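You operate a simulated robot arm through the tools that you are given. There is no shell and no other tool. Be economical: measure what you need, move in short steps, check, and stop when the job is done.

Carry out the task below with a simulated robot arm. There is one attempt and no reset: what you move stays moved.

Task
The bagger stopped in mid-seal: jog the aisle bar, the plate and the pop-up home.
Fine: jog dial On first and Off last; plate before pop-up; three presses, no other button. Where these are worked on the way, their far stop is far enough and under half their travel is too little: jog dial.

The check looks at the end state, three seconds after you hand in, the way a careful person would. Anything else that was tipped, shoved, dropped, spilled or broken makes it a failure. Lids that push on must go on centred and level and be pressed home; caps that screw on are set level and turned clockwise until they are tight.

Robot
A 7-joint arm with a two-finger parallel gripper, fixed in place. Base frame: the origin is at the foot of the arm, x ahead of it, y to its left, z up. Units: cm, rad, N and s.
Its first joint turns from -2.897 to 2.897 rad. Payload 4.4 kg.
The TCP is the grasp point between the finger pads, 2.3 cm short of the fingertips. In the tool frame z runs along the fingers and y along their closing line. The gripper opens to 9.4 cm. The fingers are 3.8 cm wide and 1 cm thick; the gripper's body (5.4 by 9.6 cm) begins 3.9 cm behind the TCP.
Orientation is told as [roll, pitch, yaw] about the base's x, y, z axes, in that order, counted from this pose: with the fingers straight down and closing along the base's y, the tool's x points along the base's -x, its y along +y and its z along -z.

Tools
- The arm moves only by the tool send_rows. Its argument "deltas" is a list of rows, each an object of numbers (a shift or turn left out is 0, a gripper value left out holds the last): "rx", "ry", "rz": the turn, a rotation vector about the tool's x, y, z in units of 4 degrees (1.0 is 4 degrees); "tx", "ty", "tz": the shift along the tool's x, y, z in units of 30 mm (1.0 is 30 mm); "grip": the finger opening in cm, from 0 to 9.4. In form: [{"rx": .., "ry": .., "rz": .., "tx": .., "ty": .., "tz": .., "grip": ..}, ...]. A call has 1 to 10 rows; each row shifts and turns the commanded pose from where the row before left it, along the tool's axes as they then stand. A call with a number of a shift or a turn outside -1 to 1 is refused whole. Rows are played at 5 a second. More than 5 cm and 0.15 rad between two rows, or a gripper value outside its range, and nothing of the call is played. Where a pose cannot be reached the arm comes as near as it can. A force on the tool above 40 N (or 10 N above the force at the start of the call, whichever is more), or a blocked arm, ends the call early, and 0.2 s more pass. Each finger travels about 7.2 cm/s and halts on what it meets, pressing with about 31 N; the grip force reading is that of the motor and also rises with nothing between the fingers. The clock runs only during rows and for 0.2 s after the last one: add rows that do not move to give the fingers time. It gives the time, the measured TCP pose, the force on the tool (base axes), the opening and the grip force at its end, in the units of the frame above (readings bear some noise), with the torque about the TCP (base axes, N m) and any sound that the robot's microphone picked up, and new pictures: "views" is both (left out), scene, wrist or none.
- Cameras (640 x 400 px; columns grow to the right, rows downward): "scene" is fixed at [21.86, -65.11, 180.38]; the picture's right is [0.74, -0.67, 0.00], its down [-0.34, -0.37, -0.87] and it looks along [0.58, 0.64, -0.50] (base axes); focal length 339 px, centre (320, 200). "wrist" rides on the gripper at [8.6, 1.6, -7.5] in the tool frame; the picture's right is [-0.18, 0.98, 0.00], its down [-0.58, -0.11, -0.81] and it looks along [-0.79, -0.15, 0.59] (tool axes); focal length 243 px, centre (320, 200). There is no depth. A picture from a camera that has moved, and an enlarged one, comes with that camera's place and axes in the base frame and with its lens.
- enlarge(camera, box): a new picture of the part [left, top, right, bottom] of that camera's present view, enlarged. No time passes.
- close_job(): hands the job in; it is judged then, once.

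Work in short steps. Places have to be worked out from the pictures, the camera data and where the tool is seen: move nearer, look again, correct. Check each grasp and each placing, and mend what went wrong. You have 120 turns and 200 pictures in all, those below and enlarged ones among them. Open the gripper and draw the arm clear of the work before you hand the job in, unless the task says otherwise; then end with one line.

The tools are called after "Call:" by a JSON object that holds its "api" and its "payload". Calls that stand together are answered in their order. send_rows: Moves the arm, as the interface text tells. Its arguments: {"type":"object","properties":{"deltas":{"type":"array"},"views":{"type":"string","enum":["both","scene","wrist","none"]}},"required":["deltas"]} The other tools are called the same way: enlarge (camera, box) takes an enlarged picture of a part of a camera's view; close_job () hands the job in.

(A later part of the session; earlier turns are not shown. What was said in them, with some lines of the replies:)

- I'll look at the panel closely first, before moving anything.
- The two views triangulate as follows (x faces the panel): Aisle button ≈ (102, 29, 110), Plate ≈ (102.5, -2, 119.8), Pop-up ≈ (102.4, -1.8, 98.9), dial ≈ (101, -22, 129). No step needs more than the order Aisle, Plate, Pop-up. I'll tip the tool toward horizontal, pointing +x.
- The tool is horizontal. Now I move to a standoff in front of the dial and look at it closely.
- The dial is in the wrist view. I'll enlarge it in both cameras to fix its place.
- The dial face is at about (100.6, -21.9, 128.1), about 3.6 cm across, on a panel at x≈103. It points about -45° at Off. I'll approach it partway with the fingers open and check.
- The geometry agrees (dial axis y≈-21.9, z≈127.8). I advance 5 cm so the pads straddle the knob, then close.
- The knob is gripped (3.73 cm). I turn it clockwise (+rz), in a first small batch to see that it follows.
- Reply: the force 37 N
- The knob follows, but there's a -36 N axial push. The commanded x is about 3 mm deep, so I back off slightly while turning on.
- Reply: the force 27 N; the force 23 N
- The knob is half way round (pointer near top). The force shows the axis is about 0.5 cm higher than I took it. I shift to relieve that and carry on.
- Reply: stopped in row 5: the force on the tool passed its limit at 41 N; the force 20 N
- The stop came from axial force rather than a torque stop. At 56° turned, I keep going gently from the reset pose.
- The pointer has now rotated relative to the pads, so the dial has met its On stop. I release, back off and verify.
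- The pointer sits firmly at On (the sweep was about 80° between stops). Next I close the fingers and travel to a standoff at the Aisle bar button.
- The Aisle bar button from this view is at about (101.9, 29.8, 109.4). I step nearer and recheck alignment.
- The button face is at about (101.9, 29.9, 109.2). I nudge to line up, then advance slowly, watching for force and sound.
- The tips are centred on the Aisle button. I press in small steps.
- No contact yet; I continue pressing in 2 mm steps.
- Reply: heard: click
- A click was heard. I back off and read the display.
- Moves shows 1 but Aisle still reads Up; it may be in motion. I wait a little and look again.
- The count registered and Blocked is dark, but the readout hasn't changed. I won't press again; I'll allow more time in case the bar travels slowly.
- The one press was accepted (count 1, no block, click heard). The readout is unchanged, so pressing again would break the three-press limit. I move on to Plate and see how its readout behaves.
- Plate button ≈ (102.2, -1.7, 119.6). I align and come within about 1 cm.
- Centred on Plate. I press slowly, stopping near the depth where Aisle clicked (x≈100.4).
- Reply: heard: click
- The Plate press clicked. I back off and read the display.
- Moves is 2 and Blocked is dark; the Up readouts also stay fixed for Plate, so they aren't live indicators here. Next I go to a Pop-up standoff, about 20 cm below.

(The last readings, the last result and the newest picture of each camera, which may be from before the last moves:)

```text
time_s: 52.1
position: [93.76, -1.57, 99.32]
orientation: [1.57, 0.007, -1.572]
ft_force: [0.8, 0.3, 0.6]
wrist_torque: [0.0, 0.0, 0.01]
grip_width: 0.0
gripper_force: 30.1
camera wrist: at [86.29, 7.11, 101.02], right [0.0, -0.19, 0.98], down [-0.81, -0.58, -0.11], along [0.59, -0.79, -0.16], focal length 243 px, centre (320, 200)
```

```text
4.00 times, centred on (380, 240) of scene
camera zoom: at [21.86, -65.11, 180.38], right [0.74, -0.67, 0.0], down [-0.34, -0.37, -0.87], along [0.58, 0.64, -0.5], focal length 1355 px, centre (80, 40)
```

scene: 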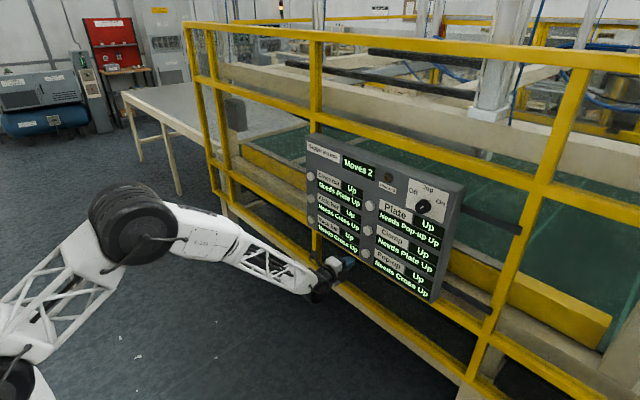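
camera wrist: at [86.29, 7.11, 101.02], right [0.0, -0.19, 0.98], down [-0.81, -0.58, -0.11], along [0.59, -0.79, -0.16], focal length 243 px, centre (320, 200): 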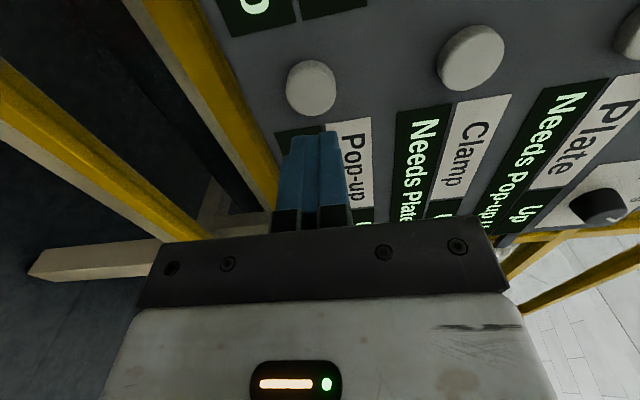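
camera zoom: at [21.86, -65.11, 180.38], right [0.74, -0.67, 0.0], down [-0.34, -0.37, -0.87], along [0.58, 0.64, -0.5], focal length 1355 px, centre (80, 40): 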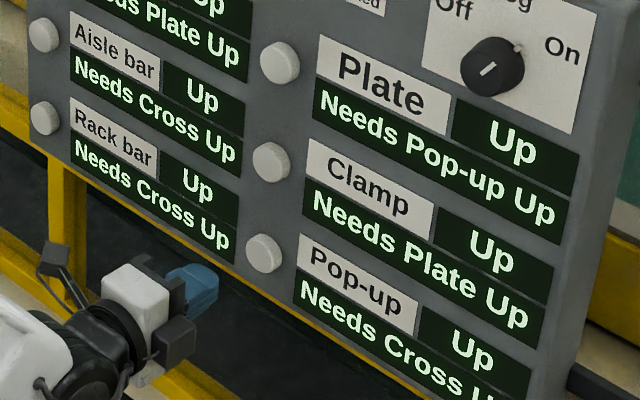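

Pop-up button ≈ (102.2, -1.8, 98.7). I align and approach.

Call:
{"api": "send_rows", "payload": {"deltas": [{"tx": -0.07, "ty": -0.2, "tz": 0.55}, {"tz": 0.55}, {"tz": 0.6}, {}], "views": "wrist"}}

```text
time_s: 53.1
position: [98.75, -1.89, 98.56]
orientation: [1.571, 0.01, -1.573]
ft_force: [0.8, 0.1, 0.4]
wrist_torque: [0.01, -0.01, 0.01]
grip_width: 0.0
gripper_force: 31.1
camera wrist: at [91.26, 6.83, 100.33], right [0.0, -0.19, 0.98], down [-0.81, -0.58, -0.11], along [0.59, -0.79, -0.16], focal length 243 px, centre (320, 200)
```

wrist: 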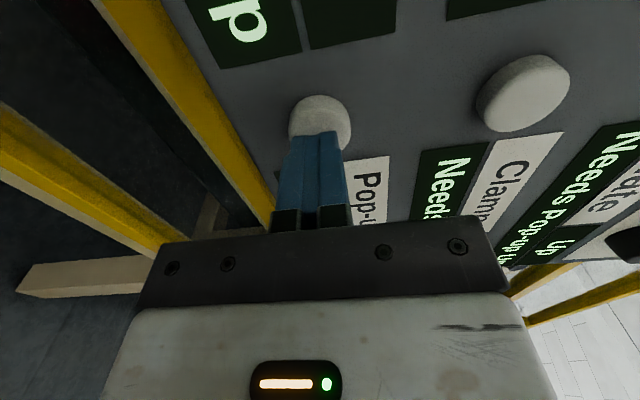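

Centred on Pop-up. I press slowly until the click.

Call:
{"api": "send_rows", "payload": {"deltas": [{"tz": 0.15}, {"tz": 0.1}, {"tz": 0.08}, {"tz": 0.07}, {"tz": 0.07}, {"tz": 0.06}, {}], "views": "none"}}

```text
time_s: 54.7
position: [100.43, -2.0, 98.56]
orientation: [1.57, 0.01, -1.574]
ft_force: [-2.6, 0.2, -0.2]
wrist_torque: [0.0, 0.03, 0.03]
grip_width: 0.01
gripper_force: 31.0
```

Call:
{"api": "send_rows", "payload": {"deltas": [{"tz": 0.05}, {"tz": 0.05}, {}], "views": "none"}}

```text
time_s: 55.5
position: [100.7, -1.88, 98.71]
orientation: [1.57, 0.009, -1.573]
ft_force: [-4.7, -2.2, -0.1]
wrist_torque: [0.0, 0.02, -0.02]
grip_width: 0.0
gripper_force: 31.3
heard: click
```

It clicked. I back off, check the display and travel back to the dial standoff.

Call:
{"api": "send_rows", "payload": {"deltas": [{"tz": -0.6}, {"tz": -1}, {"tz": -1}, {"tz": -1}, {"tz": -1}, {}], "views": "none"}}

Call:
{"api": "enlarge", "payload": {"camera": "scene", "box": [300, 130, 460, 290]}}

Call:
{"api": "send_rows", "payload": {"deltas": [{"tx": -0.67, "ty": 0.98}, {"tx": -0.67, "ty": 0.98}, {"tx": -0.67, "ty": 0.98}, {"tx": -0.67, "ty": 0.98}, {"tx": -0.67, "ty": 0.98}, {"tx": -0.67, "ty": 0.98}, {"tx": -0.67, "ty": 0.98}, {"tx": -0.67, "ty": 0.98}, {"tx": -0.67, "ty": 0.98}, {"tx": -0.67, "ty": 0.98}], "views": "none"}}

Call:
{"api": "send_rows", "payload": {"deltas": [{"grip": 6.5}, {}, {}, {"tz": 1}, {"tz": 0.8}, {}], "views": "both"}}

```text
time_s: 56.9
position: [87.04, -1.85, 98.82]
orientation: [1.569, 0.01, -1.573]
ft_force: [0.3, 0.0, 0.3]
wrist_torque: [-0.01, -0.01, -0.01]
grip_width: 0.0
gripper_force: 30.2
```

```text
2.50 times, centred on (380, 210) of scene
camera zoom: at [21.86, -65.11, 180.38], right [0.74, -0.67, 0.0], down [-0.34, -0.37, -0.87], along [0.58, 0.64, -0.5], focal length 847 px, centre (170, 175)
```

zoom: 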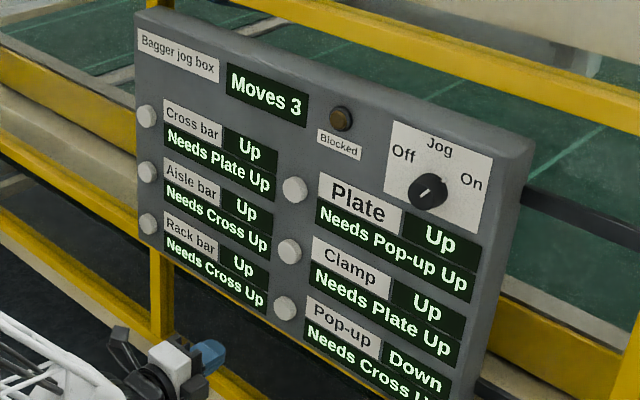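

```text
time_s: 59.1
position: [86.79, -22.1, 127.84]
orientation: [1.566, 0.01, -1.574]
ft_force: [-0.4, 0.3, -0.1]
wrist_torque: [-0.05, 0.0, 0.0]
grip_width: 0.02
gripper_force: 30.8
```

```text
time_s: 60.5
position: [92.34, -22.31, 127.7]
orientation: [1.57, 0.009, -1.574]
ft_force: [0.0, 0.0, 0.0]
wrist_torque: [-0.01, -0.02, -0.03]
grip_width: 6.46
gripper_force: 0.1
camera wrist: at [84.81, -13.64, 129.41], right [0.0, -0.19, 0.98], down [-0.81, -0.58, -0.11], along [0.59, -0.79, -0.16], focal length 243 px, centre (320, 200)
```

scene: 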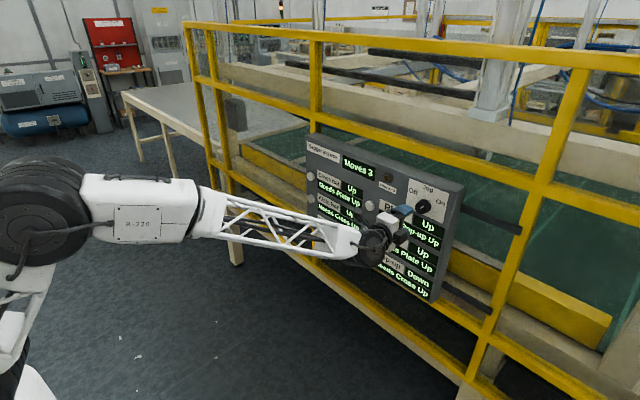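
wrist: 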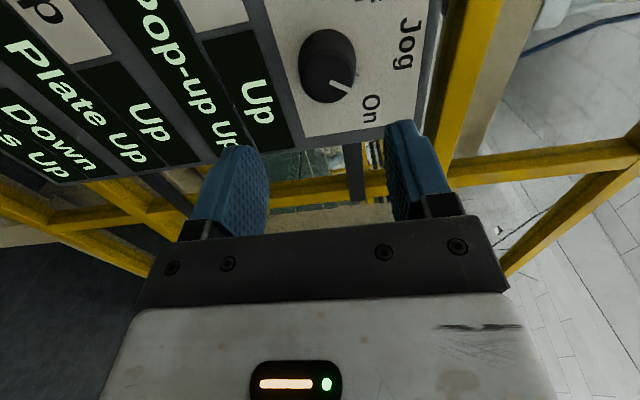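

Pop-up now reads Down and Moves is 3, but Aisle and Plate had still read Up. I look closely at the panel again before touching the dial.

Call:
{"api": "enlarge", "payload": {"camera": "scene", "box": [300, 140, 380, 260]}}

Call:
{"api": "enlarge", "payload": {"camera": "wrist", "box": [0, 0, 300, 190]}}

```text
3.33 times, centred on (340, 200) of scene
camera zoom: at [21.86, -65.11, 180.38], right [0.74, -0.67, 0.0], down [-0.34, -0.37, -0.87], along [0.58, 0.64, -0.5], focal length 1129 px, centre (253, 200)
```

zoom: 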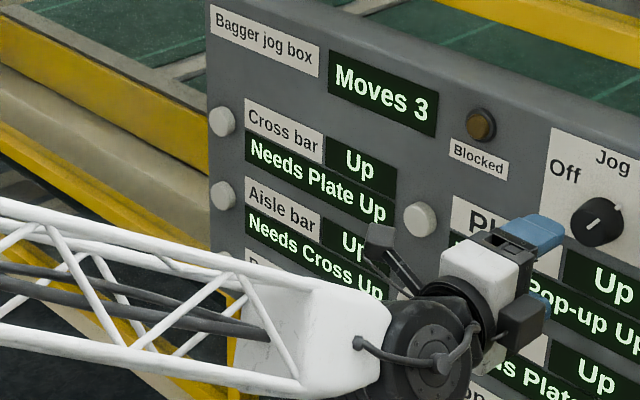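

```text
2.11 times, centred on (150, 95) of wrist
camera zoom: at [84.81, -13.64, 129.41], right [0.0, -0.19, 0.98], down [-0.81, -0.58, -0.11], along [0.59, -0.79, -0.16], focal length 511 px, centre (678, 421)
```

zoom: 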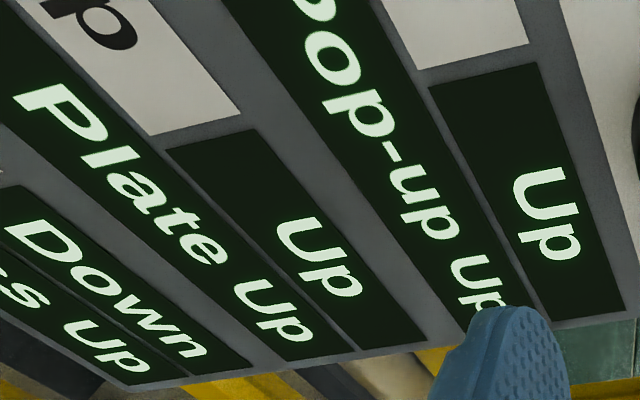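

All three presses were accepted (Moves 3, never Blocked) and the press limit is used up. A fourth press would be against the terms and could toggle a part back. I go on to turn the dial Off, lining up with the earlier grip pose.

Call:
{"api": "send_rows", "payload": {"deltas": [{"tz": 0.8, "ty": 0.17, "tx": 0.04}, {"tz": 0.8}, {"tz": 0.7}, {}, {"grip": 2.5}, {}, {}, {}], "views": "wrist"}}

```text
time_s: 62.3
position: [99.08, -22.28, 128.09]
orientation: [1.567, 0.009, -1.572]
ft_force: [2.0, 3.5, -14.3]
wrist_torque: [-0.04, 0.34, 0.08]
grip_width: 3.62
gripper_force: 45.2
camera wrist: at [91.64, -13.54, 129.98], right [0.0, -0.19, 0.98], down [-0.81, -0.58, -0.11], along [0.59, -0.79, -0.16], focal length 243 px, centre (320, 200)
```

wrist: 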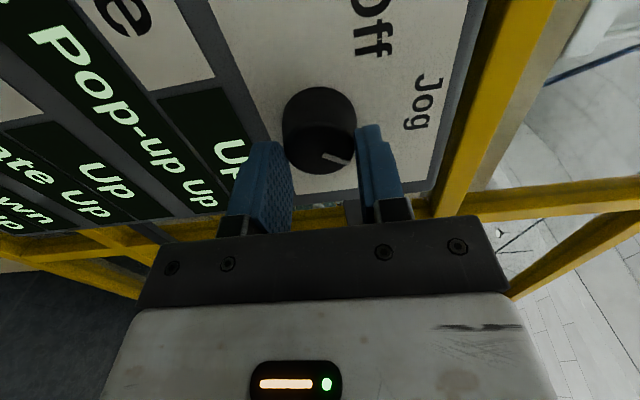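

The knob is gripped. I turn it anticlockwise with a small relief downward.

Call:
{"api": "send_rows", "payload": {"deltas": [{"ty": -0.04}, {"rz": -0.6}, {"rz": -0.6}, {"rz": -0.6}, {"rz": -0.6}, {"rz": -0.6}, {"rz": -0.6}, {"rz": -0.6}, {"rz": -0.6}, {}], "views": "none"}}

Call:
{"api": "send_rows", "payload": {"deltas": [{"rz": -0.6}, {"rz": -0.6}, {"rz": -0.6}, {"rz": -0.6}, {"rz": -0.6}, {"rz": -0.6}, {"rz": -0.6}, {"rz": -0.6}, {}], "views": "wrist"}}

```text
time_s: 63.6
position: [99.1, -22.16, 128.26]
orientation: [1.569, -0.159, -1.574]
ft_force: [-7.2, -2.9, -2.1]
wrist_torque: [-0.02, 0.06, -0.07]
grip_width: 3.6
gripper_force: 44.8
stopped in row 6: the force on the tool passed its limit at 42 N (the readings are from after the stop); the commanded pose is now the measured one
```

```text
time_s: 65.6
position: [99.03, -22.25, 128.27]
orientation: [1.568, -0.494, -1.572]
ft_force: [21.5, -10.2, 11.8]
wrist_torque: [-0.01, -0.27, -0.33]
grip_width: 3.59
gripper_force: 44.6
camera wrist: at [91.59, -13.75, 125.67], right [0.0, 0.31, 0.95], down [-0.81, -0.56, 0.18], along [0.59, -0.77, 0.24], focal length 243 px, centre (320, 200)
```

wrist: 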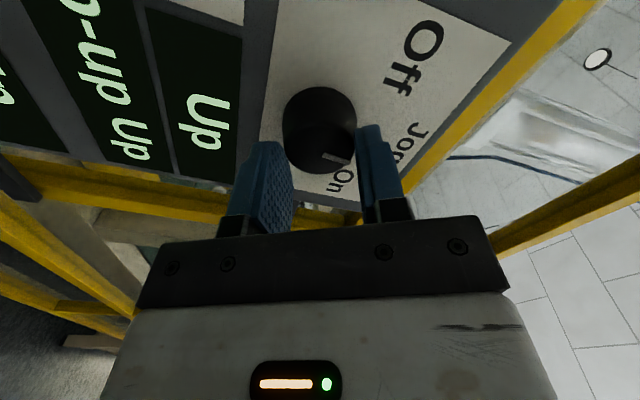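

It follows without slipping, 29° so far. I continue.

Call:
{"api": "send_rows", "payload": {"deltas": [{"rz": -0.5}, {"rz": -0.5}, {"rz": -0.5}, {"rz": -0.5}, {"rz": -0.5}, {"rz": -0.5}, {"rz": -0.5}, {"rz": -0.5}, {}], "views": "none"}}

Call:
{"api": "send_rows", "payload": {"deltas": [{"rz": -0.5}, {"rz": -0.5}, {"rz": -0.5}, {"rz": -0.5}, {"rz": -0.5}, {"rz": -0.5}, {"rz": -0.5}, {"rz": -0.5}, {}], "views": "wrist"}}

```text
time_s: 67.4
position: [99.17, -22.21, 128.31]
orientation: [1.567, -0.774, -1.57]
ft_force: [-22.1, 7.7, 0.6]
wrist_torque: [0.0, -0.38, 0.34]
grip_width: 3.58
gripper_force: 44.3
stopped in row 9: the force on the tool passed its limit at 40 N (the readings are from after the stop); the commanded pose is now the measured one
```

```text
time_s: 68.6
position: [99.1, -22.13, 128.35]
orientation: [1.568, -0.93, -1.567]
ft_force: [-22.5, 4.2, 1.6]
wrist_torque: [0.01, -0.11, 0.15]
grip_width: 3.59
gripper_force: 45.3
stopped in row 5: the force on the tool passed its limit at 42 N (the readings are from after the stop); the commanded pose is now the measured one
camera wrist: at [91.58, -15.62, 122.44], right [0.0, 0.68, 0.74], down [-0.81, -0.43, 0.4], along [0.59, -0.59, 0.55], focal length 243 px, centre (320, 200)
```

wrist: 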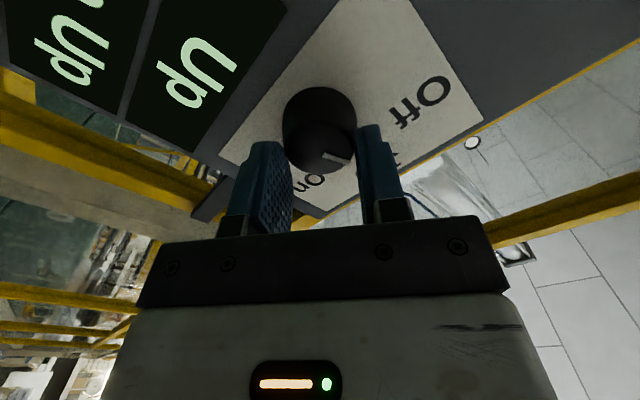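

54° turned, still following. I ease the axial push by 1.5 mm and carry on.

Call:
{"api": "send_rows", "payload": {"deltas": [{"tz": -0.04}, {"rz": -0.5}, {"rz": -0.5}, {"rz": -0.5}, {"rz": -0.5}, {"rz": -0.5}, {"rz": -0.5}, {}], "views": "none"}}

Call:
{"api": "send_rows", "payload": {"deltas": [{"rz": -0.5}, {"rz": -0.5}, {"rz": -0.5}, {"rz": -0.5}, {"rz": -0.5}, {"rz": -0.5}, {"rz": -0.5}, {}], "views": "wrist"}}

```text
time_s: 70.4
position: [99.03, -22.07, 128.31]
orientation: [1.565, -1.138, -1.568]
ft_force: [3.3, 26.3, 11.4]
wrist_torque: [0.01, -0.34, 0.64]
grip_width: 3.58
gripper_force: 44.9
```

```text
time_s: 71.9
position: [99.0, -22.09, 128.46]
orientation: [1.562, -1.364, -1.561]
ft_force: [-8.8, 8.0, 1.4]
wrist_torque: [0.21, -0.3, 0.1]
grip_width: 3.57
gripper_force: 45.0
stopped in row 7: the force on the tool passed its limit at 42 N (the readings are from after the stop); the commanded pose is now the measured one
camera wrist: at [91.47, -18.67, 120.29], right [0.0, 0.92, 0.38], down [-0.81, -0.23, 0.55], along [0.59, -0.31, 0.74], focal length 243 px, centre (320, 200)
```

wrist: 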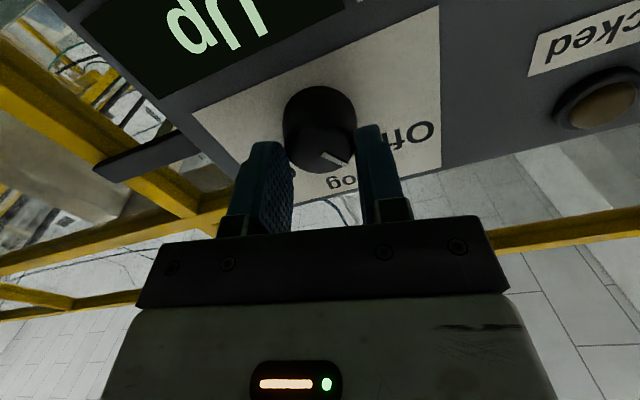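

About 79° turned, with the pointer starting to slip in the pads, so it is near the stop. I go a little further to seat it.

Call:
{"api": "send_rows", "payload": {"deltas": [{"rz": -0.5}, {"rz": -0.5}, {"rz": -0.5}, {"rz": -0.5}, {}], "views": "wrist"}}

```text
time_s: 73.1
position: [99.01, -22.09, 128.47]
orientation: [1.561, -1.507, -1.562]
ft_force: [-13.8, 15.7, 13.5]
wrist_torque: [0.73, -0.15, 0.4]
grip_width: 3.56
gripper_force: 45.2
camera wrist: at [91.51, -19.84, 120.02], right [0.0, 0.97, 0.25], down [-0.81, -0.15, 0.57], along [0.59, -0.2, 0.78], focal length 243 px, centre (320, 200)
```

wrist: 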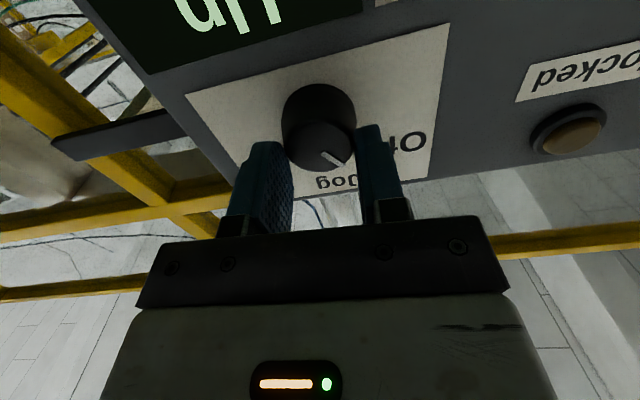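

The torque is 0.73 N m and the pads are slipping: it's on the Off stop. I release, draw clear and check.

Call:
{"api": "send_rows", "payload": {"deltas": [{"grip": 7}, {}, {}, {"tz": -0.8}, {"tz": -1}, {"tz": -1}, {"tz": -1}, {"tz": -1}, {"tz": -1}], "views": "none"}}

Call:
{"api": "send_rows", "payload": {"deltas": [{"tz": -1}, {"tz": -1, "tx": 1}, {"tz": -1, "tx": 1}, {"tz": -1, "tx": 1}, {"tx": 1}, {}], "views": "scene"}}

Call:
{"api": "enlarge", "payload": {"camera": "scene", "box": [300, 130, 460, 290]}}

Call:
{"api": "enlarge", "payload": {"camera": "scene", "box": [400, 175, 450, 216]}}

```text
time_s: 75.1
position: [81.61, -22.1, 128.23]
orientation: [1.521, -1.505, -1.518]
ft_force: [0.1, -0.2, -0.8]
wrist_torque: [0.01, 0.0, 0.01]
grip_width: 6.97
gripper_force: 0.0
```

```text
time_s: 76.5
position: [69.92, -21.44, 116.54]
orientation: [1.529, -1.503, -1.531]
ft_force: [-1.0, 0.1, -0.6]
wrist_torque: [-0.03, -0.03, 0.02]
grip_width: 6.99
gripper_force: 0.0
```

scene: 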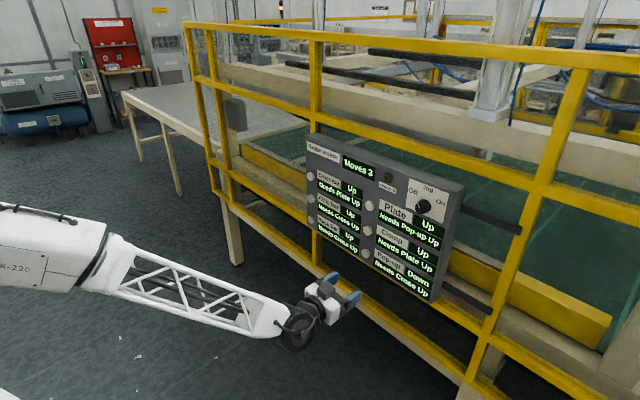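

```text
2.50 times, centred on (380, 210) of scene
camera zoom: at [21.86, -65.11, 180.38], right [0.74, -0.67, 0.0], down [-0.34, -0.37, -0.87], along [0.58, 0.64, -0.5], focal length 847 px, centre (170, 175)
```

zoom: 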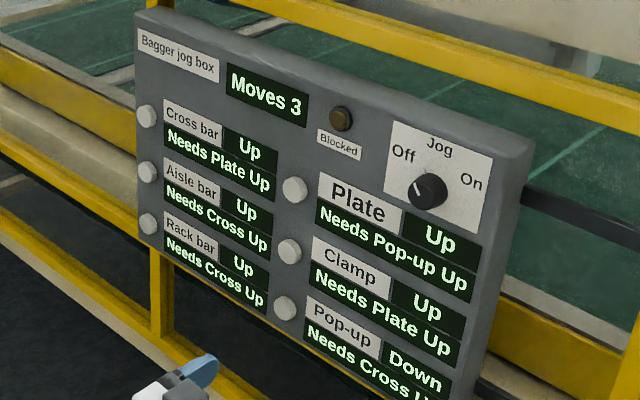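

```text
9.76 times, centred on (425, 196) of scene
camera zoom: at [21.86, -65.11, 180.38], right [0.74, -0.67, 0.0], down [-0.34, -0.37, -0.87], along [0.58, 0.64, -0.5], focal length 3305 px, centre (-704, 244)
```

zoom: 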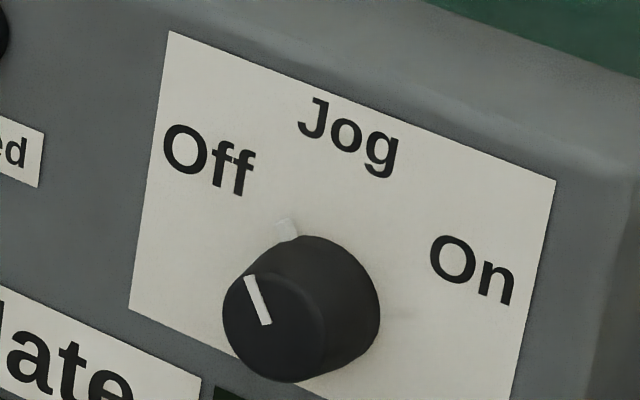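

The dial looks to be at Off. I compare it exactly with the starting picture, using the same box.

Call:
{"api": "enlarge", "payload": {"camera": "scene", "box": [375, 165, 475, 227]}}

```text
6.40 times, centred on (425, 196) of scene
camera zoom: at [21.86, -65.11, 180.38], right [0.74, -0.67, 0.0], down [-0.34, -0.37, -0.87], along [0.58, 0.64, -0.5], focal length 2168 px, centre (-352, 226)
```

zoom: 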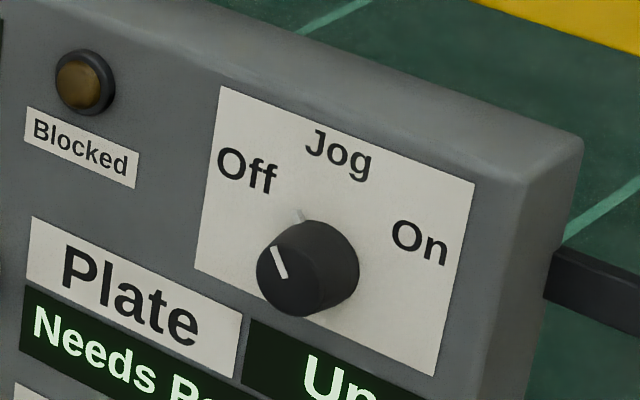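

The dial matches its starting Off position, Moves is 3, and Blocked never lit. The arm is clear and the gripper open, so I hand in.

Call:
{"api": "close_job", "payload": {}}

```text
The job is handed in.
```

I pressed Aisle bar, Plate and Pop-up once each in that order, with the jog dial turned On first and Off last, but only Pop-up's readout confirms it moved: it reads Down, while Aisle bar and Plate still read Up. Every press clicked and was counted (Moves 3) and Blocked never lit, so I kept to the three-press limit and did not press again; I cannot say from the panel whether the aisle bar and plate are home.
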